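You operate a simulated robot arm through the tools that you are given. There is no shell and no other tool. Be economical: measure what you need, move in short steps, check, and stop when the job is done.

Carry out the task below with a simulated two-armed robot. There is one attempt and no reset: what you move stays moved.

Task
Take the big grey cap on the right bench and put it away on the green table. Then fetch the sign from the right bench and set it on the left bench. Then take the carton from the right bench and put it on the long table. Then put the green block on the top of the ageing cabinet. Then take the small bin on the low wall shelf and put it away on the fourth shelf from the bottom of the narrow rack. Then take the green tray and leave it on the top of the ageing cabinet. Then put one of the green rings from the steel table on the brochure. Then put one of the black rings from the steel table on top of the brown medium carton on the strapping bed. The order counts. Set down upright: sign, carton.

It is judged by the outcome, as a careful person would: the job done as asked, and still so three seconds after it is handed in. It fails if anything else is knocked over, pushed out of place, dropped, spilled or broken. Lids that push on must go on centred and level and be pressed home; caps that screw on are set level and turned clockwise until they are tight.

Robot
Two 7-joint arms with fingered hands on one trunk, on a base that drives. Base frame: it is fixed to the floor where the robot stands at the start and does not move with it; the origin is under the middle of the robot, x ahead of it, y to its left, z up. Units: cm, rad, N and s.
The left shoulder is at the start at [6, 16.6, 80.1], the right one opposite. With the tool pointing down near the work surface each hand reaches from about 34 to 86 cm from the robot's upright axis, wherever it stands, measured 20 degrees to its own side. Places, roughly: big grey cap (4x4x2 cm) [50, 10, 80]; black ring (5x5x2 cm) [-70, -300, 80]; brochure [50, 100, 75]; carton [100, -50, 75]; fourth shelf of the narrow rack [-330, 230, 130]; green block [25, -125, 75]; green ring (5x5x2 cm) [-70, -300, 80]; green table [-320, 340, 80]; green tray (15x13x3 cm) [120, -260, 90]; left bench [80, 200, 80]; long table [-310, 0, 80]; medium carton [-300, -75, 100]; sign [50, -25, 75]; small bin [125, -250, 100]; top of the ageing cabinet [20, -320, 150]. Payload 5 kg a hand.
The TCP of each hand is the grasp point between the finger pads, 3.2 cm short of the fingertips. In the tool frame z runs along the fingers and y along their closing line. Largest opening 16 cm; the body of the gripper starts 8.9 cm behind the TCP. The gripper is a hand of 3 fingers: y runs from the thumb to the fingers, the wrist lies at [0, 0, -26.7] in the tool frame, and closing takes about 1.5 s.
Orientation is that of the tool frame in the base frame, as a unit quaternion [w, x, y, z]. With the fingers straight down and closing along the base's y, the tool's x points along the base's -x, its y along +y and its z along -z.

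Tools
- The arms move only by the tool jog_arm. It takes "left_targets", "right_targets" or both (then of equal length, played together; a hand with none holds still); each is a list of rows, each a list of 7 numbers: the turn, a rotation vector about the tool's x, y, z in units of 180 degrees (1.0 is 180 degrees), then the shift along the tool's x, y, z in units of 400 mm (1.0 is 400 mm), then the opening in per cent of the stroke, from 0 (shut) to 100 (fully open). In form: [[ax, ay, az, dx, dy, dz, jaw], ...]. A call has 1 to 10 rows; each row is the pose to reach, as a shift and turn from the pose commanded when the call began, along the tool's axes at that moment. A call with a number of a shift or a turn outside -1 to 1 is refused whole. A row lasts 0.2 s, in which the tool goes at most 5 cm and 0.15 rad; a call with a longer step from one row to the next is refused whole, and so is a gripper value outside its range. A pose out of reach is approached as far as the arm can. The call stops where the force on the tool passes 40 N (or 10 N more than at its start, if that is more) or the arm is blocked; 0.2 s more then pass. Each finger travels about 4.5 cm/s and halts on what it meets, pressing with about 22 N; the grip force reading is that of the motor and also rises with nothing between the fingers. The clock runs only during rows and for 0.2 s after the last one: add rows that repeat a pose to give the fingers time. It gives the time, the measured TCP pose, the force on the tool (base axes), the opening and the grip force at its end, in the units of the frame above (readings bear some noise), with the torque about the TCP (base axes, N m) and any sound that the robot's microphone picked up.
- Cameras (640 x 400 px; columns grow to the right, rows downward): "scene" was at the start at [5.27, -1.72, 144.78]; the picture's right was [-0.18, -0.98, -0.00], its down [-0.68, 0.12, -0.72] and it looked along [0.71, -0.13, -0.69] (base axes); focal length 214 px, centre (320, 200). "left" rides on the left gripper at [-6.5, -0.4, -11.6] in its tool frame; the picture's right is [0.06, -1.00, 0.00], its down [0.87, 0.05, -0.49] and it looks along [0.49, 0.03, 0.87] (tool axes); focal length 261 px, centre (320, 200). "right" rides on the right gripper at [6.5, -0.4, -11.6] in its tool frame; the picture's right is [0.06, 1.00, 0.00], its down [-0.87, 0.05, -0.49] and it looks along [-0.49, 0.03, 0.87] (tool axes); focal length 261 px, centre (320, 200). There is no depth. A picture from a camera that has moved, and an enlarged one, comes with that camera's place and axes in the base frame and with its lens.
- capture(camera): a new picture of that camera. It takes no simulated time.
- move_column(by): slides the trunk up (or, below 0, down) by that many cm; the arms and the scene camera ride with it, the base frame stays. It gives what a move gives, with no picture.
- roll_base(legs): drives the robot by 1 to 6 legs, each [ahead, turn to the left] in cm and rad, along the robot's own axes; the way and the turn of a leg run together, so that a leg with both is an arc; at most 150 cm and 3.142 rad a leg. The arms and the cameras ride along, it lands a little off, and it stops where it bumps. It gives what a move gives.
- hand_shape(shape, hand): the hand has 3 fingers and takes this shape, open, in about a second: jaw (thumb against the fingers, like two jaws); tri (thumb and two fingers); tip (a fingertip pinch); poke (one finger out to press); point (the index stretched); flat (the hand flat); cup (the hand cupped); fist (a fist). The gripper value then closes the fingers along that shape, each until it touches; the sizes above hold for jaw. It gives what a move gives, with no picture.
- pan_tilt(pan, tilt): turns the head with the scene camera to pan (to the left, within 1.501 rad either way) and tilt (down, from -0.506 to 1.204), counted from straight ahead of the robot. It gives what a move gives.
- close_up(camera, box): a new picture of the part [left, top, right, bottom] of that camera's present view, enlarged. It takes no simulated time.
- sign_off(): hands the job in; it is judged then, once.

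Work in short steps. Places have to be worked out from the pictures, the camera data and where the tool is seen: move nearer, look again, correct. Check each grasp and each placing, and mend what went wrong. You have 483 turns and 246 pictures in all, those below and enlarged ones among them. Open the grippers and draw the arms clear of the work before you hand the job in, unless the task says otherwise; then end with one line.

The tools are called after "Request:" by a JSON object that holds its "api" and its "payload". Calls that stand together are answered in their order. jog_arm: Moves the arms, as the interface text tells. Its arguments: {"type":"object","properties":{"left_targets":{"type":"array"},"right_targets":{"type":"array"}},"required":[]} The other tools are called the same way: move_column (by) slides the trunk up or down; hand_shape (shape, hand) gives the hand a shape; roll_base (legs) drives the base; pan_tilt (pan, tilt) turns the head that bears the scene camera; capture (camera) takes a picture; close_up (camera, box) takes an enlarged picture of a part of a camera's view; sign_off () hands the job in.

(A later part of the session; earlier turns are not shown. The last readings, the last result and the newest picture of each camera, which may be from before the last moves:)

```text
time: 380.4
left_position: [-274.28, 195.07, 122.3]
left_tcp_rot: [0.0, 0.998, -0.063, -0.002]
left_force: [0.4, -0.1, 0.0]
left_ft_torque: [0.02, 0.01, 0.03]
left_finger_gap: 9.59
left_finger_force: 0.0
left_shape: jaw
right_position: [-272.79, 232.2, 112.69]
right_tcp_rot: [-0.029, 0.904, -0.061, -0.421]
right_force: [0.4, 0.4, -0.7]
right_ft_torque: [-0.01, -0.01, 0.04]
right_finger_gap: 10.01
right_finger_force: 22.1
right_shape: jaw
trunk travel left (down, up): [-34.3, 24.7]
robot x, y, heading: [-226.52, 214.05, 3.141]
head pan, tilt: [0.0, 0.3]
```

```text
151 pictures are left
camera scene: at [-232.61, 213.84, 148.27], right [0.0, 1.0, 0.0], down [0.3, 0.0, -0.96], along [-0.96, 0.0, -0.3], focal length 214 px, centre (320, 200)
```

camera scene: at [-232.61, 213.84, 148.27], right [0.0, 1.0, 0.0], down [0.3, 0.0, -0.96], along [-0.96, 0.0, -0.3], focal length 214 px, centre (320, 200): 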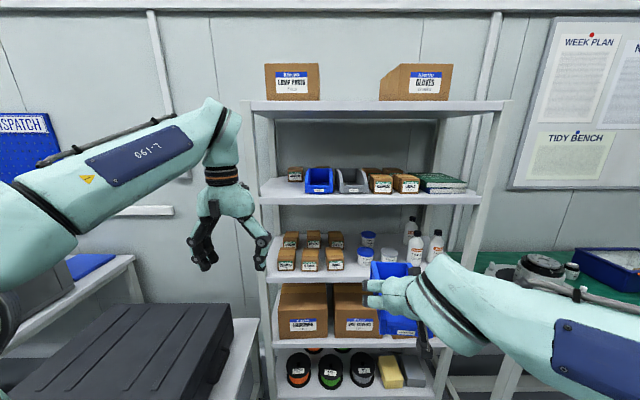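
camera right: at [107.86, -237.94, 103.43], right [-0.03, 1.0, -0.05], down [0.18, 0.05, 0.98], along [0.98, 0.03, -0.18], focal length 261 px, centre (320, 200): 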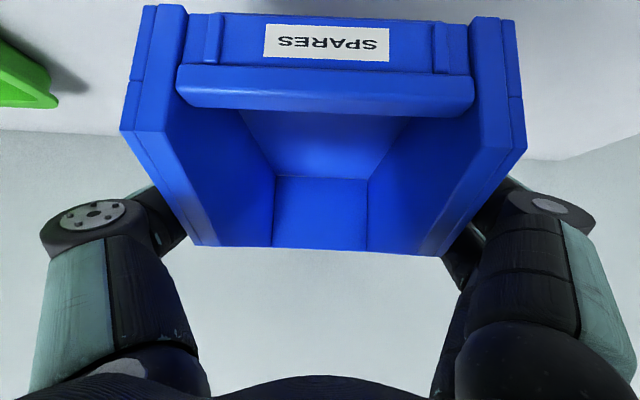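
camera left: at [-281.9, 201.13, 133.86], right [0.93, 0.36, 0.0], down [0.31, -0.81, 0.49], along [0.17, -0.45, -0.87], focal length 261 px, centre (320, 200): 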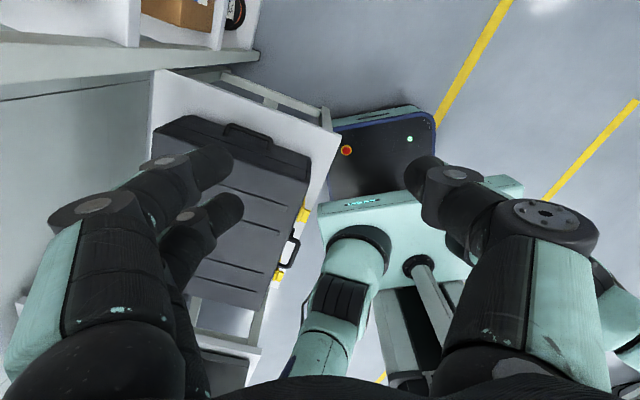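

I see the rack: the fourth shelf holds a blue bin, a grey bin, small cartons and a green stack. I'll raise the trunk 22 cm to look down onto that shelf for a free spot.

Request:
{"api": "move_column", "payload": {"by": 22}}

Request:
{"api": "pan_tilt", "payload": {"pan": 0.0, "tilt": 0.45}}

Request:
{"api": "capture", "payload": {"camera": "scene"}}

```text
time: 382.7
left_position: [-274.27, 195.11, 144.28]
left_tcp_rot: [-0.001, 0.998, -0.062, -0.003]
left_force: [-0.4, 0.1, -0.7]
left_ft_torque: [0.04, -0.02, -0.04]
left_finger_gap: 9.57
left_finger_force: 0.1
left_shape: jaw
right_position: [-272.68, 232.3, 134.77]
right_tcp_rot: [-0.028, 0.905, -0.06, -0.421]
right_force: [-0.4, -0.2, -1.6]
right_ft_torque: [-0.02, -0.01, 0.02]
right_finger_gap: 10.04
right_finger_force: 21.9
right_shape: jaw
trunk travel left (down, up): [-56.3, 2.7]
robot x, y, heading: [-226.26, 214.01, 3.14]
head pan, tilt: [0.0, 0.3]
```

```text
time: 383.4
left_position: [-274.25, 195.14, 144.27]
left_tcp_rot: [0.0, 0.998, -0.063, -0.003]
left_force: [-0.9, 0.4, -0.2]
left_ft_torque: [0.0, 0.01, 0.0]
left_finger_gap: 9.59
left_finger_force: 0.2
left_shape: jaw
right_position: [-272.74, 232.14, 134.86]
right_tcp_rot: [-0.029, 0.905, -0.061, -0.421]
right_force: [0.0, 0.5, -1.3]
right_ft_torque: [-0.01, -0.01, 0.04]
right_finger_gap: 10.03
right_finger_force: 22.2
right_shape: jaw
trunk travel left (down, up): [-56.3, 2.7]
robot x, y, heading: [-226.14, 214.21, 3.138]
head pan, tilt: [0.0, 0.45]
```

```text
150 pictures are left
camera scene: at [-232.47, 213.85, 168.88], right [0.01, 1.0, 0.0], down [0.43, 0.0, -0.9], along [-0.9, 0.0, -0.43], focal length 214 px, centre (320, 200)
```

scene: 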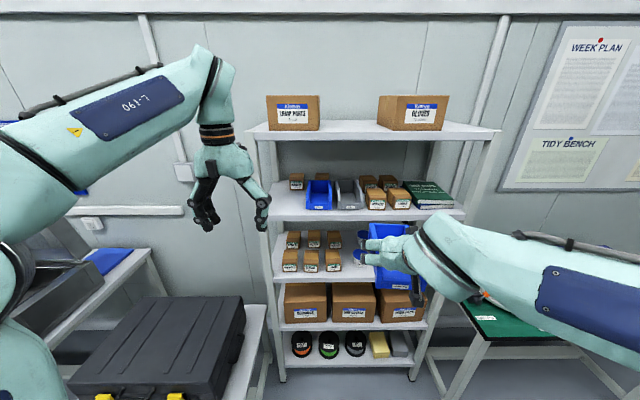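

Request:
{"api": "close_up", "payload": {"camera": "scene", "box": [250, 120, 480, 264]}}

```text
2.78 times, centred on (365, 192) of scene
camera zoom: at [-232.47, 213.85, 168.88], right [0.01, 1.0, 0.0], down [0.43, 0.0, -0.9], along [-0.9, 0.0, -0.43], focal length 596 px, centre (195, 222)
```

zoom: 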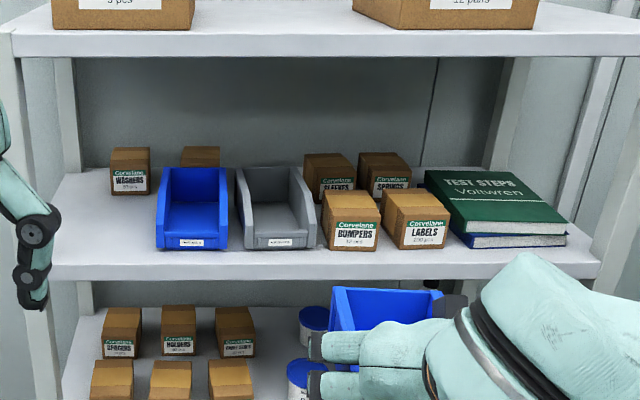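

The free spot is the left front of shelf four (y≈192–208), left of the blue bin; the shelf is at z≈124 with its front edge at x≈-308. I'll set the bin with its front overhanging, release, then push it in. First I'll reposition the base to about [-234, 203].

Request:
{"api": "roll_base", "payload": {"legs": [[-22, 0], [0, 0.375], [31, 0], [0, -0.375]]}}

Request:
{"api": "jog_arm", "payload": {"left_targets": [[0, 0, 0, 0.04, 0.1, 0, 60], [0, 0, 0, 0.08, 0.2, 0, 60], [0, 0, 0, 0.12, 0.3, 0, 60], [0, 0, 0, 0.14, 0.4, 0, 60], [0, 0, 0, 0.14, 0.5, 0, 60], [0, 0, 0, 0.14, 0.6, 0, 60], [0, 0, 0, 0.14, 0.65, 0, 60]], "right_targets": [[0, 0, 0, 0, 0, 0, 50], [0, 0, 0, 0, 0, 0, 50], [-0.015, 0, -0.012, 0, 0.1, 0, 50], [-0.0293, 0, -0.0246, 0, 0.2, 0, 50], [-0.0293, 0, -0.0246, 0, 0.3, 0, 50], [-0.0293, 0, -0.0246, 0, 0.4, 0, 50], [-0.0293, 0, -0.0246, 0, 0.5, 0, 50]]}}

Request:
{"api": "capture", "payload": {"camera": "scene"}}

```text
time: 389.1
left_position: [-281.14, 183.71, 144.36]
left_tcp_rot: [0.001, 0.998, -0.063, -0.003]
left_force: [0.1, -0.3, 0.9]
left_ft_torque: [0.0, -0.02, -0.01]
left_finger_gap: 9.57
left_finger_force: 0.1
left_shape: jaw
right_position: [-279.68, 220.74, 134.83]
right_tcp_rot: [-0.029, 0.905, -0.059, -0.421]
right_force: [0.2, -0.5, -0.9]
right_ft_torque: [-0.01, -0.05, 0.0]
right_finger_gap: 10.01
right_finger_force: 22.0
right_shape: jaw
trunk travel left (down, up): [-56.3, 2.7]
robot x, y, heading: [-233.37, 202.77, 3.139]
head pan, tilt: [0.0, 0.45]
```

```text
time: 390.6
left_position: [-279.01, 156.98, 144.12]
left_tcp_rot: [0.0, 0.998, -0.062, -0.002]
left_force: [-0.6, -0.5, 0.0]
left_ft_torque: [0.05, -0.05, 0.0]
left_finger_gap: 9.58
left_finger_force: 0.1
left_shape: jaw
right_position: [-282.28, 200.73, 134.63]
right_tcp_rot: [-0.003, 0.907, -0.005, -0.421]
right_force: [0.2, -0.2, -0.8]
right_ft_torque: [0.01, -0.02, -0.05]
right_finger_gap: 10.02
right_finger_force: 21.9
right_shape: jaw
trunk travel left (down, up): [-56.3, 2.7]
robot x, y, heading: [-233.29, 202.71, 3.137]
head pan, tilt: [0.0, 0.45]
```

```text
148 pictures are left
camera scene: at [-239.41, 202.25, 168.87], right [0.0, 1.0, 0.0], down [0.44, 0.0, -0.9], along [-0.9, 0.0, -0.44], focal length 214 px, centre (320, 200)
```

scene: 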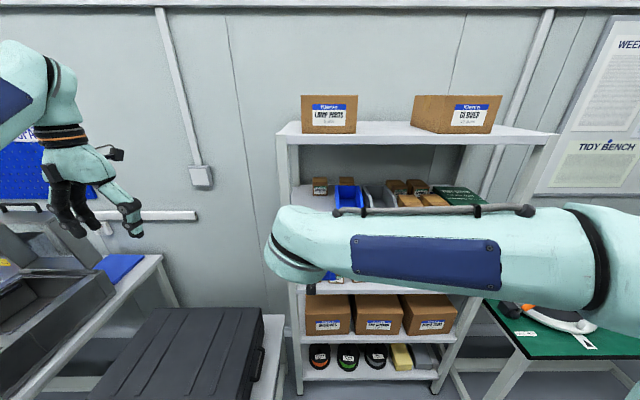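

The bin is now squared to the rack at y≈200. I'll check with the right camera before inserting.

Request:
{"api": "capture", "payload": {"camera": "right"}}

```text
147 pictures are left
camera right: at [-269.29, 200.99, 137.17], right [0.03, -1.0, -0.05], down [-0.19, -0.05, 0.98], along [-0.98, -0.02, -0.19], focal length 261 px, centre (320, 200)
```

right: 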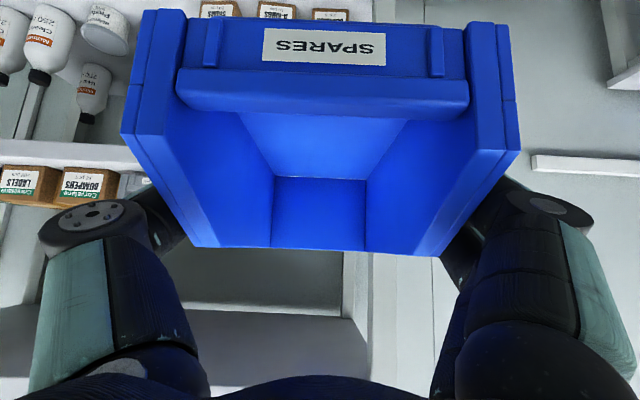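

Clearances look adequate (about 2–3 cm each side). I'll advance 18 cm, lowering slightly, then check again.

Request:
{"api": "jog_arm", "payload": {"right_targets": [[0, 0, 0, -0.05, 0.015, 0.075, 50], [0, 0, 0, -0.1, 0.015, 0.15, 50], [0, 0, 0, -0.15, 0.015, 0.226, 50], [0, 0, 0, -0.2, 0.015, 0.3, 50], [0, 0, 0, -0.251, 0.015, 0.377, 50]]}}

Request:
{"api": "capture", "payload": {"camera": "right"}}

Request:
{"api": "capture", "payload": {"camera": "left"}}

Request:
{"api": "close_up", "payload": {"camera": "scene", "box": [200, 100, 520, 300]}}

```text
time: 391.9
left_position: [-279.01, 157.21, 144.24]
left_tcp_rot: [-0.001, 0.998, -0.061, -0.002]
left_force: [-0.4, -1.1, -0.3]
left_ft_torque: [0.03, -0.04, 0.02]
left_finger_gap: 9.59
left_finger_force: 0.2
left_shape: jaw
right_position: [-300.49, 200.44, 132.51]
right_tcp_rot: [-0.004, 0.907, -0.005, -0.421]
right_force: [0.2, -0.1, -0.8]
right_ft_torque: [-0.01, -0.06, -0.02]
right_finger_gap: 10.05
right_finger_force: 22.1
right_shape: jaw
trunk travel left (down, up): [-56.3, 2.7]
robot x, y, heading: [-233.14, 202.58, 3.139]
head pan, tilt: [0.0, 0.45]
```

```text
146 pictures are left
camera right: at [-287.46, 200.74, 135.04], right [0.03, -1.0, -0.05], down [-0.19, -0.05, 0.98], along [-0.98, -0.02, -0.19], focal length 261 px, centre (320, 200)
```

right: 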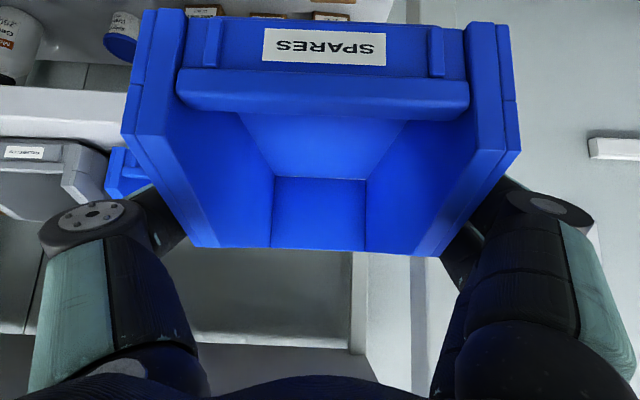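

```text
145 pictures are left
camera left: at [-285.39, 158.5, 155.76], right [0.18, 0.98, 0.0], down [0.86, -0.16, 0.49], along [0.48, -0.09, -0.87], focal length 261 px, centre (320, 200)
```

left: 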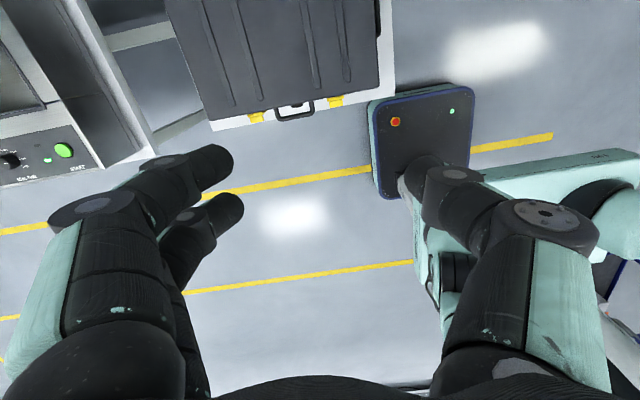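

```text
2.00 times, centred on (360, 200) of scene
camera zoom: at [-239.48, 202.4, 168.87], right [0.0, 1.0, 0.0], down [0.44, 0.0, -0.9], along [-0.9, 0.0, -0.44], focal length 429 px, centre (240, 200)
```

zoom: 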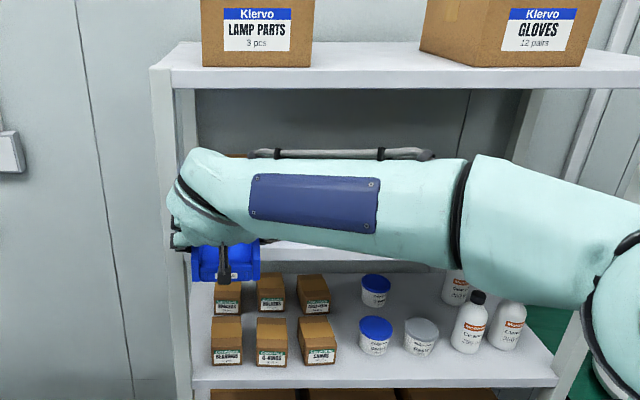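

The gap between the post (inner face y≈193.7) and the neighbouring bin is about 14 cm, so I'll centre at y≈200.75 and advance only 9 cm more, watching forces.

Request:
{"api": "jog_arm", "payload": {"right_targets": [[0, 0, 0, -0.03, -0.008, 0.05, 50], [0, 0, 0, -0.06, -0.008, 0.1, 50], [0, 0, 0, -0.09, -0.008, 0.15, 50], [0, 0, 0, -0.116, -0.008, 0.197, 50]]}}

Request:
{"api": "capture", "payload": {"camera": "right"}}

Request:
{"api": "close_up", "payload": {"camera": "scene", "box": [240, 160, 400, 260]}}

```text
time: 392.9
left_position: [-278.92, 157.26, 144.19]
left_tcp_rot: [0.001, 0.998, -0.062, -0.002]
left_force: [0.3, -0.1, 0.7]
left_ft_torque: [-0.01, -0.03, 0.01]
left_finger_gap: 9.6
left_finger_force: 0.0
left_shape: jaw
right_position: [-309.37, 200.96, 131.14]
right_tcp_rot: [-0.003, 0.907, -0.005, -0.421]
right_force: [-0.4, 0.8, -1.7]
right_ft_torque: [0.01, 0.01, -0.01]
right_finger_gap: 10.05
right_finger_force: 21.8
right_shape: jaw
trunk travel left (down, up): [-56.3, 2.7]
robot x, y, heading: [-233.1, 202.98, 3.136]
head pan, tilt: [0.0, 0.45]
```

```text
143 pictures are left
camera right: at [-296.32, 201.18, 133.63], right [0.03, -1.0, -0.05], down [-0.19, -0.05, 0.98], along [-0.98, -0.02, -0.19], focal length 261 px, centre (320, 200)
```

right: 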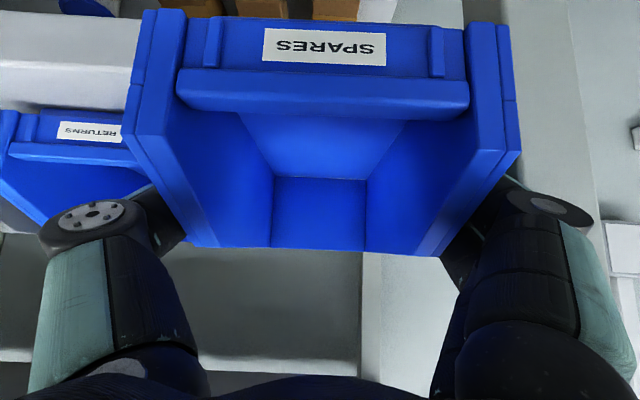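

```text
4.00 times, centred on (320, 210) of scene
camera zoom: at [-239.38, 202.45, 168.87], right [0.0, 1.0, 0.0], down [0.44, 0.0, -0.9], along [-0.9, 0.0, -0.44], focal length 858 px, centre (320, 160)
```

zoom: 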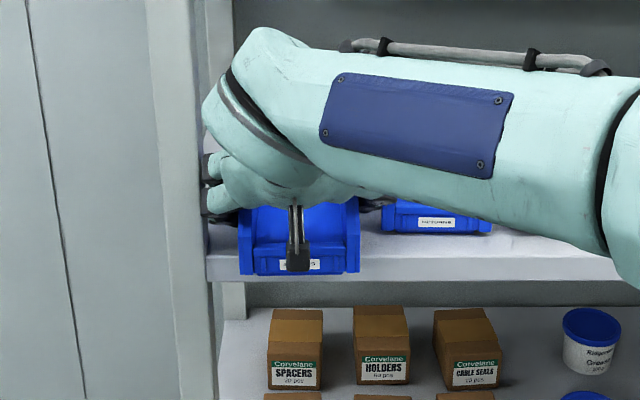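

Good view: the bin fits between post and neighbouring bin. I'll lower it in small steps to contact.

Request:
{"api": "jog_arm", "payload": {"right_targets": [[0, 0, 0, 0.0096, 0, 0.008, 50], [0, 0, 0, 0.0192, 0, 0.016, 50], [0, 0, 0, 0.0288, 0, 0.024, 50], [0, 0, 0, 0.0384, 0, 0.032, 50], [0, 0, 0, 0.044, 0, 0.037, 50]]}}

Request:
{"api": "close_up", "payload": {"camera": "scene", "box": [240, 160, 400, 260]}}

```text
time: 394.2
left_position: [-278.86, 157.4, 144.24]
left_tcp_rot: [0.001, 0.998, -0.062, -0.004]
left_force: [0.3, -0.3, 0.0]
left_ft_torque: [-0.04, -0.01, -0.02]
left_finger_gap: 9.59
left_finger_force: 0.0
left_shape: jaw
right_position: [-309.4, 200.9, 129.72]
right_tcp_rot: [0.001, 0.904, -0.006, -0.428]
right_force: [2.6, 0.0, 11.4]
right_ft_torque: [0.11, 0.12, -0.01]
right_finger_gap: 9.99
right_finger_force: 21.8
right_shape: jaw
trunk travel left (down, up): [-56.3, 2.7]
robot x, y, heading: [-233.05, 202.97, 3.139]
head pan, tilt: [0.0, 0.45]
stopped in row 5 (right hand): the force on the tool passed its limit (the readings are from after the stop); the commanded pose is now the measured one
```

```text
4.00 times, centred on (320, 210) of scene
camera zoom: at [-239.28, 202.46, 168.82], right [0.0, 1.0, 0.0], down [0.44, 0.0, -0.9], along [-0.9, 0.0, -0.44], focal length 858 px, centre (320, 160)
```

zoom: 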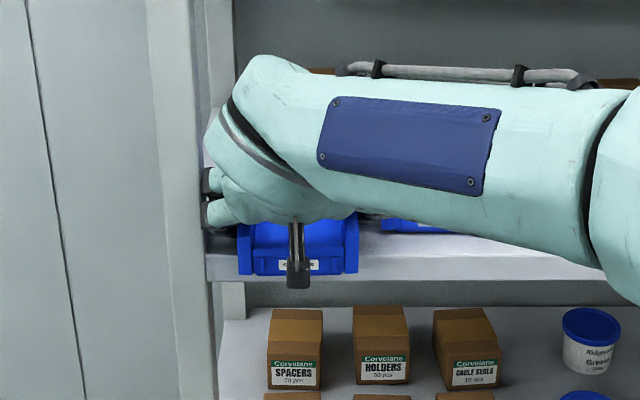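

Contact made, but too much of the bin still overhangs. The lateral gaps measure 2.7 and 3.7 cm, so I'll raise slightly, push 4.5 cm deeper, and lower again.

Request:
{"api": "jog_arm", "payload": {"right_targets": [[0, 0, 0, -0.0115, 0.005, -0.0097, 50], [0, 0, 0, -0.03, 0.0075, 0.01, 50], [0, 0, 0, -0.05, 0.0075, 0.034, 50], [0, 0, 0, -0.07, 0.0075, 0.058, 50], [0, 0, 0, -0.084, 0.0075, 0.0765, 50], [0, 0, 0, -0.077, 0.0075, 0.0825, 50], [0, 0, 0, -0.072, 0.0075, 0.0865, 50]]}}

Request:
{"api": "capture", "payload": {"camera": "right"}}

Request:
{"api": "close_up", "payload": {"camera": "scene", "box": [240, 160, 400, 260]}}

```text
time: 395.9
left_position: [-278.8, 157.31, 144.37]
left_tcp_rot: [0.0, 0.998, -0.062, -0.003]
left_force: [-0.7, 1.3, -0.3]
left_ft_torque: [0.04, 0.04, 0.03]
left_finger_gap: 9.6
left_finger_force: 0.1
left_shape: jaw
right_position: [-313.9, 200.77, 129.8]
right_tcp_rot: [-0.001, 0.904, -0.007, -0.428]
right_force: [-1.7, 4.4, 10.6]
right_ft_torque: [-0.24, 0.07, 0.06]
right_finger_gap: 10.02
right_finger_force: 22.0
right_shape: jaw
trunk travel left (down, up): [-56.3, 2.7]
robot x, y, heading: [-233.23, 203.15, 3.136]
head pan, tilt: [0.0, 0.45]
```

```text
140 pictures are left
camera right: at [-300.87, 201.07, 132.07], right [0.03, -1.0, -0.04], down [-0.17, -0.05, 0.98], along [-0.98, -0.02, -0.17], focal length 261 px, centre (320, 200)
```

right: 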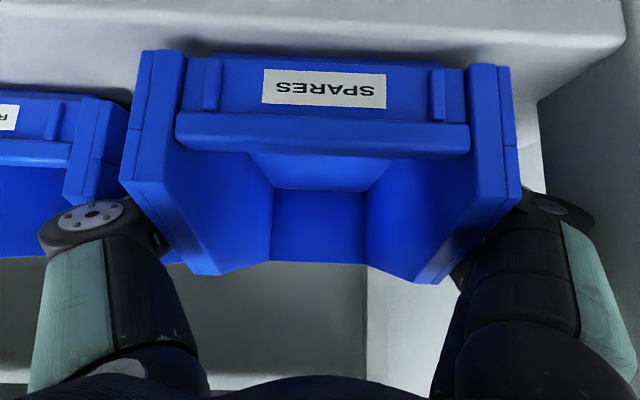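

```text
4.00 times, centred on (320, 210) of scene
camera zoom: at [-239.26, 202.54, 168.9], right [0.0, 1.0, 0.0], down [0.43, 0.0, -0.9], along [-0.9, 0.0, -0.43], focal length 858 px, centre (320, 160)
```

zoom: 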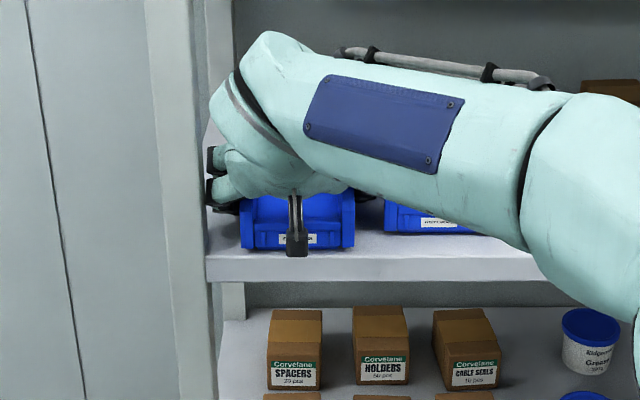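

The bin now sits entirely on the shelf beside the other blue bin. I'll open a little and withdraw straight back.

Request:
{"api": "jog_arm", "payload": {"right_targets": [[0, 0, 0, 0, 0, 0, 64], [0, 0, 0, 0, 0, 0, 67], [0, 0, 0, 0, 0, 0, 69], [0, 0, 0, 0, 0, 0, 69]]}}

Request:
{"api": "capture", "payload": {"camera": "right"}}

```text
time: 396.9
left_position: [-278.74, 157.39, 144.36]
left_tcp_rot: [0.001, 0.998, -0.062, -0.004]
left_force: [0.4, -0.2, 0.4]
left_ft_torque: [0.02, 0.0, -0.02]
left_finger_gap: 9.6
left_finger_force: 0.0
left_shape: jaw
right_position: [-313.9, 200.84, 129.63]
right_tcp_rot: [0.0, 0.904, -0.006, -0.428]
right_force: [-6.8, 5.4, 19.2]
right_ft_torque: [-1.19, 0.39, -0.3]
right_finger_gap: 10.82
right_finger_force: 0.1
right_shape: jaw
trunk travel left (down, up): [-56.3, 2.7]
robot x, y, heading: [-232.97, 202.61, 3.141]
head pan, tilt: [0.0, 0.45]
```

```text
138 pictures are left
camera right: at [-300.82, 201.08, 132.02], right [0.03, -1.0, -0.04], down [-0.17, -0.05, 0.98], along [-0.98, -0.02, -0.17], focal length 261 px, centre (320, 200)
```

right: 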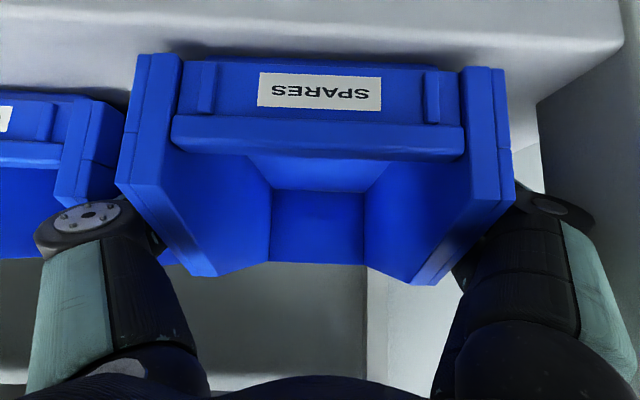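

Released; the fingertips press the shelf, so I'll ease up a bit and pull back.

Request:
{"api": "jog_arm", "payload": {"right_targets": [[0, 0, 0, -0.008, 0, -0.007, 69], [0, 0, 0, -0.012, 0, -0.02, 69], [0, 0, 0, -0.008, 0, -0.05, 70], [0, 0, 0, 0.0, 0, -0.1, 70], [0, 0, 0, 0.02, 0, -0.2, 70], [0, 0, 0, 0.04, 0, -0.3, 70], [0, 0, 0, 0.06, 0, -0.4, 70], [0, 0, 0, 0.08, 0, -0.5, 70]]}}

Request:
{"api": "close_up", "payload": {"camera": "scene", "box": [240, 120, 480, 270]}}

Request:
{"api": "capture", "payload": {"camera": "right"}}

```text
time: 398.6
left_position: [-278.65, 157.23, 144.36]
left_tcp_rot: [0.0, 0.998, -0.061, -0.004]
left_force: [-0.8, 0.1, 0.0]
left_ft_torque: [0.02, 0.04, -0.01]
left_finger_gap: 9.59
left_finger_force: 0.0
left_shape: jaw
right_position: [-296.25, 200.43, 139.82]
right_tcp_rot: [0.0, 0.905, -0.006, -0.426]
right_force: [0.0, -0.3, -0.2]
right_ft_torque: [0.01, 0.02, 0.03]
right_finger_gap: 11.18
right_finger_force: 0.1
right_shape: jaw
trunk travel left (down, up): [-56.3, 2.7]
robot x, y, heading: [-233.31, 202.91, 3.143]
head pan, tilt: [0.0, 0.45]
```

```text
2.67 times, centred on (360, 195) of scene
camera zoom: at [-239.19, 202.46, 168.88], right [0.0, 1.0, 0.0], down [0.43, 0.0, -0.9], along [-0.9, 0.0, -0.43], focal length 572 px, centre (213, 213)
```

zoom: 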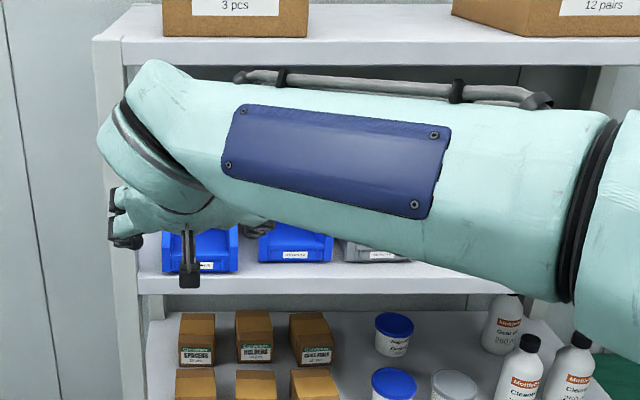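

```text
136 pictures are left
camera right: at [-283.26, 200.75, 142.1], right [0.03, -1.0, -0.04], down [-0.17, -0.05, 0.98], along [-0.98, -0.02, -0.18], focal length 261 px, centre (320, 200)
```

right: 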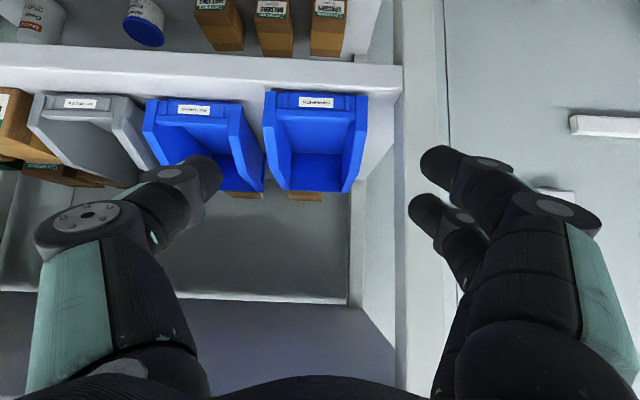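

The bin is in place on the fourth shelf. Next is the green tray: I'll back off, tuck the arms, lower the trunk and drive back to the passage near the cabinet.

Request:
{"api": "roll_base", "payload": {"legs": [[-25, 0]]}}

Request:
{"api": "jog_arm", "payload": {"left_targets": [[0, 0, 0, 0.0, -0.1, 0, 60], [0, 0, 0, 0, -0.2, 0, 60], [0, 0, 0, 0, -0.3, 0, 60], [0, 0, 0, 0, -0.4, 0, 60], [0, 0, 0, 0, -0.5, 0, 60], [0, 0, 0, 0, -0.6, 0, 60]], "right_targets": [[0, 0, 0, 0.04, -0.09, -0.05, 60], [0, 0, 0, 0.08, -0.18, -0.1, 60], [0, 0, 0, 0.12, -0.27, -0.15, 60], [0, 0, 0, 0.16, -0.36, -0.2, 60], [0, 0, 0, 0.2, -0.45, -0.25, 60], [0, 0, 0, 0.241, -0.55, -0.287, 60]]}}

Request:
{"api": "move_column", "payload": {"by": -22}}

Request:
{"api": "roll_base", "payload": {"legs": [[0, 1.85], [150, 0], [150, 0], [140, 0], [0, 1.29]]}}

```text
time: 400.5
left_position: [-253.7, 157.17, 144.31]
left_tcp_rot: [0.001, 0.998, -0.061, -0.004]
left_force: [0.3, -0.8, -0.4]
left_ft_torque: [-0.02, 0.05, 0.0]
left_finger_gap: 9.59
left_finger_force: 0.1
left_shape: jaw
right_position: [-271.52, 200.42, 139.82]
right_tcp_rot: [-0.001, 0.904, -0.006, -0.427]
right_force: [0.1, 0.7, 0.8]
right_ft_torque: [0.0, -0.02, 0.0]
right_finger_gap: 11.13
right_finger_force: 0.1
right_shape: jaw
trunk travel left (down, up): [-56.3, 2.7]
robot x, y, heading: [-208.55, 202.91, 3.142]
head pan, tilt: [0.0, 0.45]
```

```text
time: 401.9
left_position: [-250.64, 181.24, 144.38]
left_tcp_rot: [0.001, 0.998, -0.061, -0.004]
left_force: [-0.3, -0.1, 0.2]
left_ft_torque: [-0.02, 0.03, 0.02]
left_finger_gap: 9.59
left_finger_force: 0.0
left_shape: jaw
right_position: [-256.4, 222.49, 139.57]
right_tcp_rot: [0.001, 0.904, -0.005, -0.427]
right_force: [-0.4, 0.1, -0.5]
right_ft_torque: [0.0, -0.02, -0.01]
right_finger_gap: 9.65
right_finger_force: 0.0
right_shape: jaw
trunk travel left (down, up): [-56.3, 2.7]
robot x, y, heading: [-208.6, 202.6, 3.139]
head pan, tilt: [0.0, 0.45]
```

```text
time: 404.2
left_position: [-250.85, 181.0, 122.34]
left_tcp_rot: [0.0, 0.998, -0.062, -0.003]
left_force: [0.1, -0.4, -0.8]
left_ft_torque: [0.0, -0.01, 0.0]
left_finger_gap: 9.61
left_finger_force: 0.0
left_shape: jaw
right_position: [-256.4, 222.21, 117.66]
right_tcp_rot: [0.0, 0.905, -0.006, -0.425]
right_force: [-0.9, 0.5, 0.3]
right_ft_torque: [-0.04, 0.0, -0.02]
right_finger_gap: 9.66
right_finger_force: 0.0
right_shape: jaw
trunk travel left (down, up): [-34.3, 24.7]
robot x, y, heading: [-208.13, 202.55, 3.141]
head pan, tilt: [0.0, 0.45]
```

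```text
time: 432.8
left_position: [-55.79, -202.4, 122.25]
left_tcp_rot: [0.003, 0.085, 0.996, 0.0]
left_force: [0.9, -0.6, -0.3]
left_ft_torque: [-0.01, 0.03, -0.01]
left_finger_gap: 9.59
left_finger_force: 0.0
left_shape: jaw
right_position: [-52.13, -244.05, 117.64]
right_tcp_rot: [0.426, 0.027, 0.904, -0.01]
right_force: [-0.2, -0.2, -0.3]
right_ft_torque: [-0.03, -0.02, -0.01]
right_finger_gap: 9.66
right_finger_force: 0.2
right_shape: jaw
trunk travel left (down, up): [-34.3, 24.7]
robot x, y, heading: [-99.46, -222.0, -0.053]
head pan, tilt: [0.0, 0.45]
```

At [-99, -222]. I'll drive straight on 150 cm into the passage, ending at about [50, -230] facing the wall.

Request:
{"api": "roll_base", "payload": {"legs": [[75, 0.0], [75, 0.05]]}}

Request:
{"api": "pan_tilt", "payload": {"pan": -0.3, "tilt": 0.6}}

Request:
{"api": "capture", "payload": {"camera": "scene"}}

Request:
{"api": "capture", "payload": {"camera": "right"}}

```text
time: 440.5
left_position: [93.46, -205.67, 122.47]
left_tcp_rot: [0.003, 0.06, 0.998, 0.0]
left_force: [-0.4, 0.5, 0.1]
left_ft_torque: [0.0, 0.04, -0.02]
left_finger_gap: 9.6
left_finger_force: 0.1
left_shape: jaw
right_position: [99.04, -246.95, 117.51]
right_tcp_rot: [0.426, 0.005, 0.905, 0.0]
right_force: [-0.2, -0.8, 0.2]
right_ft_torque: [-0.01, 0.0, -0.02]
right_finger_gap: 9.65
right_finger_force: 0.1
right_shape: jaw
trunk travel left (down, up): [-34.3, 24.7]
robot x, y, heading: [50.73, -227.43, -0.002]
head pan, tilt: [0.0, 0.45]
```

```text
time: 441.3
left_position: [93.34, -205.79, 122.37]
left_tcp_rot: [0.003, 0.06, 0.998, 0.001]
left_force: [0.4, -0.4, 0.2]
left_ft_torque: [-0.04, 0.0, -0.01]
left_finger_gap: 9.6
left_finger_force: 0.1
left_shape: jaw
right_position: [98.98, -246.88, 117.59]
right_tcp_rot: [0.426, 0.005, 0.905, 0.0]
right_force: [0.6, 0.4, -0.2]
right_ft_torque: [0.01, -0.02, 0.02]
right_finger_gap: 9.63
right_finger_force: 0.0
right_shape: jaw
trunk travel left (down, up): [-34.3, 24.7]
robot x, y, heading: [51.52, -227.4, 0.003]
head pan, tilt: [-0.3, 0.6]
```

```text
135 pictures are left
camera scene: at [56.6, -230.2, 145.53], right [-0.3, -0.96, 0.0], down [-0.54, 0.17, -0.83], along [0.79, -0.24, -0.56], focal length 214 px, centre (320, 200)
```

scene: 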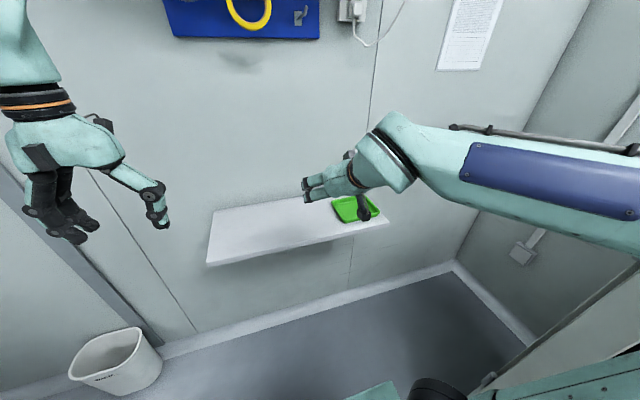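

```text
134 pictures are left
camera right: at [85.96, -247.18, 120.0], right [-0.03, 1.0, -0.04], down [0.18, 0.05, 0.98], along [0.98, 0.02, -0.18], focal length 261 px, centre (320, 200)
```

right: 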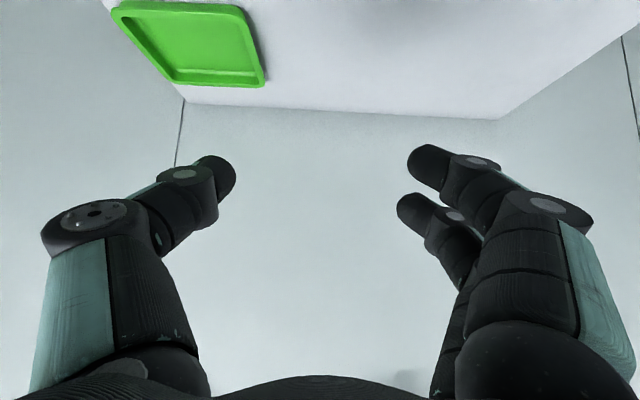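

The tray is about 15 cm along y and 13 cm along x, so gripping across y needs nearly the full 16 cm opening and careful centring. I'll straighten the hand over the tray to measure it.

Request:
{"api": "jog_arm", "payload": {"right_targets": [[0, 0.04, 0, -0.02, -0.06, 0.03, 80], [0, 0.08, 0, -0.04, -0.12, 0.06, 90], [0, 0.12, 0, -0.06, -0.18, 0.09, 100], [0, 0.16, 0, -0.08, -0.24, 0.13, 100], [0, 0.2, 0, -0.1, -0.3, 0.17, 100], [0, 0.24, 0, -0.13, -0.36, 0.22, 100], [0, 0.28, 0, -0.17, -0.415, 0.28, 100], [0, 0.28, 0, -0.17, -0.415, 0.28, 100]]}}

Request:
{"api": "capture", "payload": {"camera": "right"}}

```text
time: 443.1
left_position: [93.23, -205.68, 122.45]
left_tcp_rot: [0.003, 0.06, 0.998, 0.001]
left_force: [-0.1, 0.1, 0.3]
left_ft_torque: [0.01, -0.05, -0.01]
left_finger_gap: 9.61
left_finger_force: 0.0
left_shape: jaw
right_position: [111.79, -263.71, 115.65]
right_tcp_rot: [0.001, 0.005, 1.0, 0.002]
right_force: [0.4, -0.8, -0.8]
right_ft_torque: [0.01, 0.0, -0.01]
right_finger_gap: 15.99
right_finger_force: 0.0
right_shape: jaw
trunk travel left (down, up): [-34.3, 24.7]
robot x, y, heading: [51.13, -227.68, -0.001]
head pan, tilt: [-0.3, 0.6]
```

```text
133 pictures are left
camera right: at [105.31, -263.99, 127.27], right [-0.05, 1.0, 0.0], down [0.87, 0.04, 0.49], along [0.49, 0.03, -0.87], focal length 261 px, centre (320, 200)
```

right: 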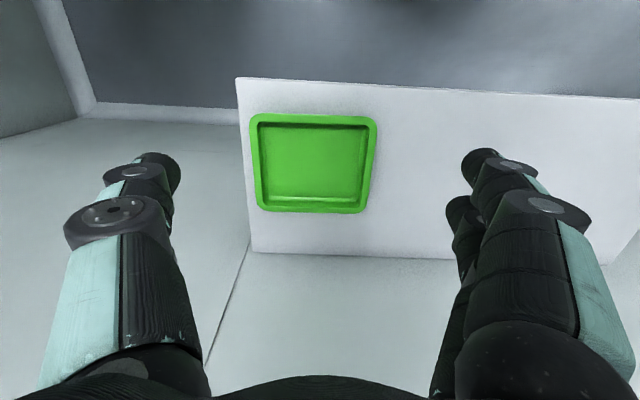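

The tray's centre is at [118.6, -264.2], rim 15.2 × 13.5 cm. I'll tilt the hand 40° with the fingers fully open and centre it at y=-264.2.

Request:
{"api": "jog_arm", "payload": {"right_targets": [[0, -0.04, 0, 0, -0.005, 0.04, 100], [0, -0.08, 0, 0, -0.0125, 0.08, 100], [0, -0.12, 0, 0, -0.0125, 0.12, 100], [0, -0.16, 0, 0, -0.0125, 0.15, 100], [0, -0.2, 0, 0.0, -0.0125, 0.18, 100], [0, -0.222, 0, 0.0, -0.0125, 0.2, 100], [0, -0.222, 0, 0.0, -0.0125, 0.2, 100]]}}

Request:
{"api": "capture", "payload": {"camera": "right"}}

Request:
{"api": "capture", "payload": {"camera": "scene"}}

```text
time: 444.7
left_position: [93.22, -205.64, 122.43]
left_tcp_rot: [0.003, 0.06, 0.998, 0.0]
left_force: [-0.3, 0.3, 0.3]
left_ft_torque: [0.02, -0.01, 0.01]
left_finger_gap: 9.57
left_finger_force: 0.1
left_shape: jaw
right_position: [111.82, -263.99, 107.82]
right_tcp_rot: [0.341, 0.006, 0.94, 0.0]
right_force: [-0.1, -0.2, -0.1]
right_ft_torque: [-0.01, 0.02, 0.0]
right_finger_gap: 15.97
right_finger_force: 0.1
right_shape: jaw
trunk travel left (down, up): [-34.3, 24.7]
robot x, y, heading: [51.0, -227.3, -0.002]
head pan, tilt: [-0.3, 0.6]
```

```text
132 pictures are left
camera right: at [99.43, -264.37, 112.32], right [-0.04, 1.0, -0.03], down [0.35, 0.05, 0.94], along [0.94, 0.02, -0.35], focal length 261 px, centre (320, 200)
```

right: 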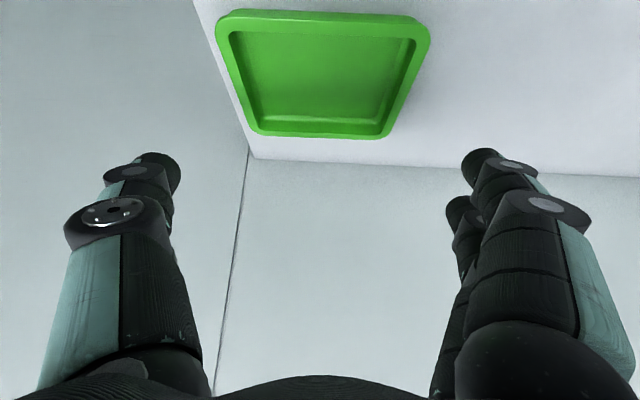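

```text
131 pictures are left
camera scene: at [56.6, -230.21, 145.52], right [-0.3, -0.96, 0.0], down [-0.54, 0.17, -0.83], along [0.79, -0.24, -0.57], focal length 214 px, centre (320, 200)
```

scene: 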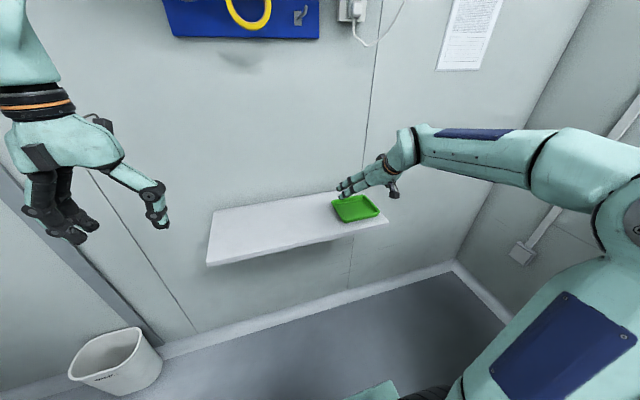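

The tray is centred within a few millimetres. I'll align yaw by 1.5° and descend to just above the rim for a final check.

Request:
{"api": "jog_arm", "payload": {"right_targets": [[-0.0027, 0, -0.0032, 0.006, -0.002, 0.08, 100], [-0.0054, 0, -0.0064, 0.012, -0.002, 0.16, 100], [-0.0054, 0, -0.0064, 0.024, -0.002, 0.25, 100], [-0.0054, 0, -0.0064, 0.024, -0.002, 0.25, 100]]}}

Request:
{"api": "capture", "payload": {"camera": "right"}}

Request:
{"api": "close_up", "payload": {"camera": "scene", "box": [300, 150, 428, 230]}}

```text
time: 445.7
left_position: [93.39, -205.7, 122.41]
left_tcp_rot: [0.003, 0.06, 0.998, 0.0]
left_force: [-0.2, -0.3, -0.2]
left_ft_torque: [0.01, 0.0, 0.0]
left_finger_gap: 9.59
left_finger_force: 0.1
left_shape: jaw
right_position: [117.48, -264.09, 99.57]
right_tcp_rot: [0.342, -0.008, 0.94, 0.005]
right_force: [0.5, 1.0, 0.2]
right_ft_torque: [0.02, 0.02, -0.02]
right_finger_gap: 15.99
right_finger_force: 0.0
right_shape: jaw
trunk travel left (down, up): [-34.3, 24.7]
robot x, y, heading: [51.31, -227.04, -0.001]
head pan, tilt: [-0.3, 0.6]
```

```text
130 pictures are left
camera right: at [105.13, -264.84, 104.11], right [-0.07, 1.0, -0.04], down [0.35, 0.06, 0.94], along [0.93, 0.05, -0.35], focal length 261 px, centre (320, 200)
```

right: 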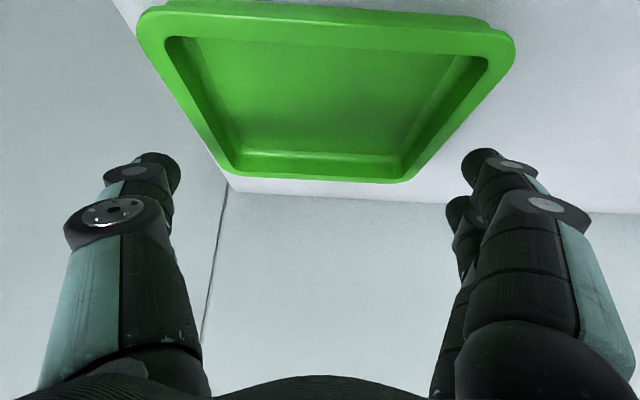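

```text
5.00 times, centred on (364, 190) of scene
camera zoom: at [56.59, -230.2, 145.52], right [-0.3, -0.96, 0.0], down [-0.54, 0.17, -0.83], along [0.79, -0.24, -0.56], focal length 1072 px, centre (100, 250)
```

zoom: 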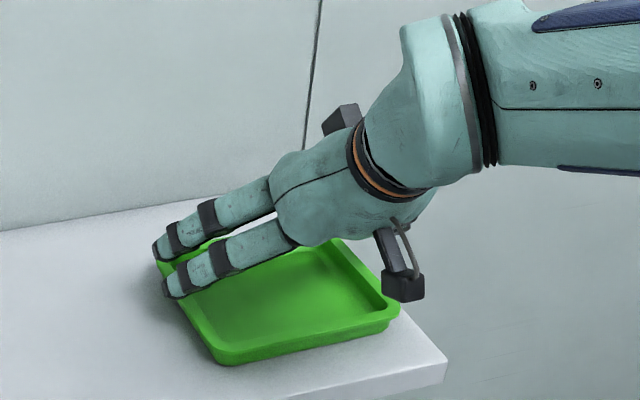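

The fit is tight but plausible. I'll shift 0.15 cm toward +y and descend slowly, letting the force limit stop me if a finger lands on the rim.

Request:
{"api": "jog_arm", "payload": {"right_targets": [[0, 0, 0, 0.012, 0.004, 0.0142, 100], [0, 0, 0, 0.024, 0.004, 0.0284, 100], [0, 0, 0, 0.036, 0.004, 0.0425, 100], [0, 0, 0, 0.048, 0.004, 0.0567, 100], [0, 0, 0, 0.0565, 0.004, 0.067, 100]]}}

Request:
{"api": "capture", "payload": {"camera": "right"}}

Request:
{"api": "close_up", "payload": {"camera": "scene", "box": [300, 150, 428, 230]}}

```text
time: 446.9
left_position: [93.47, -205.58, 122.37]
left_tcp_rot: [0.002, 0.06, 0.998, 0.001]
left_force: [0.1, -0.2, -0.4]
left_ft_torque: [-0.01, 0.02, -0.01]
left_finger_gap: 9.6
left_finger_force: 0.1
left_shape: jaw
right_position: [117.44, -263.97, 95.88]
right_tcp_rot: [0.342, -0.007, 0.94, 0.006]
right_force: [0.3, 0.5, -0.2]
right_ft_torque: [-0.01, 0.05, 0.04]
right_finger_gap: 15.97
right_finger_force: 0.0
right_shape: jaw
trunk travel left (down, up): [-34.3, 24.7]
robot x, y, heading: [51.43, -227.34, -0.003]
head pan, tilt: [-0.3, 0.6]
```

```text
128 pictures are left
camera right: at [105.08, -264.58, 100.55], right [-0.07, 1.0, -0.03], down [0.35, 0.06, 0.94], along [0.93, 0.05, -0.35], focal length 261 px, centre (320, 200)
```

right: 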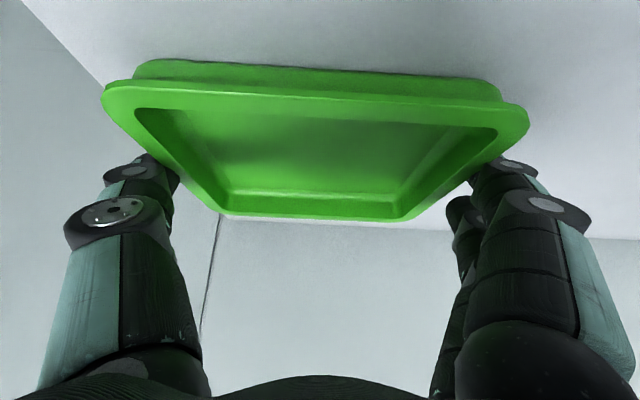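

```text
5.00 times, centred on (364, 190) of scene
camera zoom: at [56.61, -230.21, 145.52], right [-0.3, -0.96, 0.0], down [-0.54, 0.17, -0.83], along [0.79, -0.24, -0.57], focal length 1072 px, centre (100, 250)
```

zoom: 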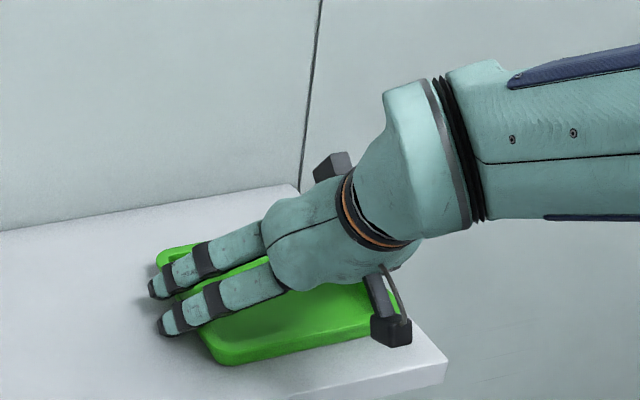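

No contact: the fingers straddle the tray. I'll close on it.

Request:
{"api": "jog_arm", "payload": {"right_targets": [[0, 0, 0, 0, 0, 0, 90], [0, 0, 0, 0, 0, 0, 80], [0, 0, 0, 0, 0, 0, 80], [0, 0, 0, 0, 0, 0, 80], [0, 0, 0, 0, 0, 0, 80]]}}

Request:
{"api": "jog_arm", "payload": {"right_targets": [[0, 0, 0, -0.008, 0, -0.01, 80], [0, 0, 0, -0.024, 0, -0.029, 80], [0, 0, 0, -0.048, 0, -0.057, 80]]}}

Request:
{"api": "capture", "payload": {"camera": "right"}}

Request:
{"api": "close_up", "payload": {"camera": "scene", "box": [300, 150, 428, 230]}}

```text
time: 448.1
left_position: [93.38, -205.7, 122.41]
left_tcp_rot: [0.003, 0.06, 0.998, 0.001]
left_force: [0.7, 0.0, -0.6]
left_ft_torque: [0.03, 0.0, 0.02]
left_finger_gap: 9.6
left_finger_force: 0.1
left_shape: jaw
right_position: [117.48, -264.03, 95.96]
right_tcp_rot: [0.342, -0.008, 0.94, 0.006]
right_force: [0.8, -0.7, 2.3]
right_ft_torque: [0.18, -0.2, -0.08]
right_finger_gap: 14.03
right_finger_force: 22.2
right_shape: jaw
trunk travel left (down, up): [-34.3, 24.7]
robot x, y, heading: [50.8, -227.4, 0.001]
head pan, tilt: [-0.3, 0.6]
```

```text
time: 448.9
left_position: [93.33, -205.63, 122.55]
left_tcp_rot: [0.004, 0.06, 0.998, 0.001]
left_force: [-0.1, -0.5, 0.1]
left_ft_torque: [-0.02, 0.0, 0.01]
left_finger_gap: 9.59
left_finger_force: 0.0
left_shape: jaw
right_position: [117.53, -263.96, 98.91]
right_tcp_rot: [0.343, -0.008, 0.939, 0.006]
right_force: [-0.8, 0.3, 0.0]
right_ft_torque: [0.01, -0.01, -0.01]
right_finger_gap: 14.01
right_finger_force: 22.1
right_shape: jaw
trunk travel left (down, up): [-34.3, 24.7]
robot x, y, heading: [51.02, -227.42, 0.001]
head pan, tilt: [-0.3, 0.6]
```

```text
126 pictures are left
camera right: at [105.13, -264.65, 103.54], right [-0.07, 1.0, -0.04], down [0.35, 0.06, 0.94], along [0.93, 0.05, -0.35], focal length 261 px, centre (320, 200)
```

right: 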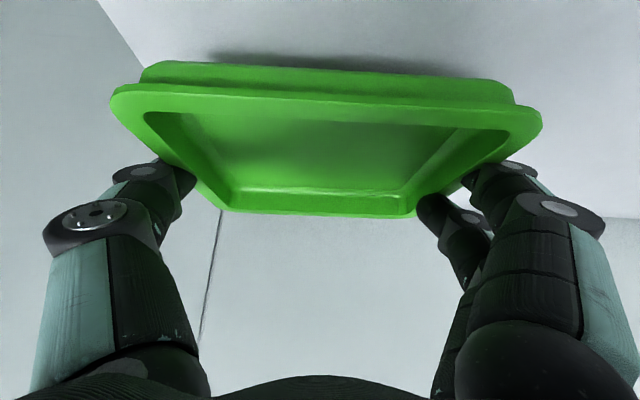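

```text
5.00 times, centred on (364, 190) of scene
camera zoom: at [56.59, -230.21, 145.52], right [-0.3, -0.96, 0.0], down [-0.54, 0.17, -0.83], along [0.79, -0.24, -0.56], focal length 1072 px, centre (100, 250)
```

zoom: 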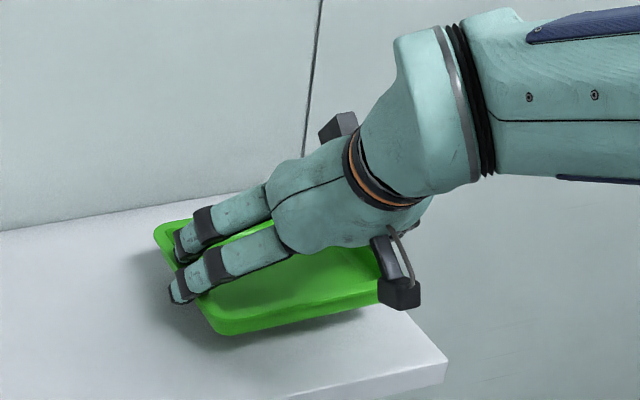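

The tray is held level. I'll raise and retract it, then lift the trunk fully before turning toward the cabinet.

Request:
{"api": "jog_arm", "payload": {"right_targets": [[0, 0, 0, -0.03, 0, -0.06, 80], [0, 0, 0, -0.05, 0, -0.16, 80], [0, 0, 0, -0.03, 0, -0.27, 80], [0, 0, 0, 0.01, 0, -0.38, 80], [0, 0, 0, 0.05, 0.06, -0.48, 80], [0, 0, 0, 0.0875, 0.12, -0.56, 80], [0, 0, 0, 0.0875, 0.2, -0.596, 80]]}}

Request:
{"api": "move_column", "payload": {"by": 24.4}}

Request:
{"api": "capture", "payload": {"camera": "scene"}}

```text
time: 450.5
left_position: [93.38, -205.6, 122.39]
left_tcp_rot: [0.003, 0.06, 0.998, -0.001]
left_force: [-0.5, 0.7, 0.3]
left_ft_torque: [-0.02, 0.01, 0.02]
left_finger_gap: 9.6
left_finger_force: 0.0
left_shape: jaw
right_position: [99.43, -256.21, 115.06]
right_tcp_rot: [0.342, -0.008, 0.94, 0.005]
right_force: [-0.7, 0.1, 1.1]
right_ft_torque: [-0.02, 0.02, 0.02]
right_finger_gap: 14.05
right_finger_force: 22.1
right_shape: jaw
trunk travel left (down, up): [-34.3, 24.7]
robot x, y, heading: [50.64, -227.59, -0.002]
head pan, tilt: [-0.3, 0.6]
```

```text
time: 453.0
left_position: [93.4, -205.61, 146.76]
left_tcp_rot: [0.002, 0.06, 0.998, 0.001]
left_force: [0.2, 0.3, -0.7]
left_ft_torque: [0.0, 0.0, 0.0]
left_finger_gap: 9.61
left_finger_force: 0.1
left_shape: jaw
right_position: [99.52, -256.4, 139.41]
right_tcp_rot: [0.343, -0.008, 0.939, 0.006]
right_force: [-0.7, 0.2, -1.0]
right_ft_torque: [-0.03, -0.01, 0.02]
right_finger_gap: 14.02
right_finger_force: 21.9
right_shape: jaw
trunk travel left (down, up): [-58.7, 0.3]
robot x, y, heading: [51.4, -227.31, 0.002]
head pan, tilt: [-0.3, 0.6]
```

```text
124 pictures are left
camera scene: at [56.61, -230.21, 169.92], right [-0.3, -0.96, 0.0], down [-0.54, 0.17, -0.82], along [0.79, -0.24, -0.57], focal length 214 px, centre (320, 200)
```

scene: 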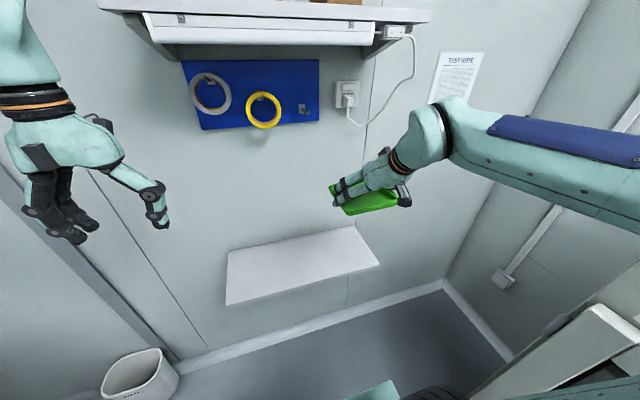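

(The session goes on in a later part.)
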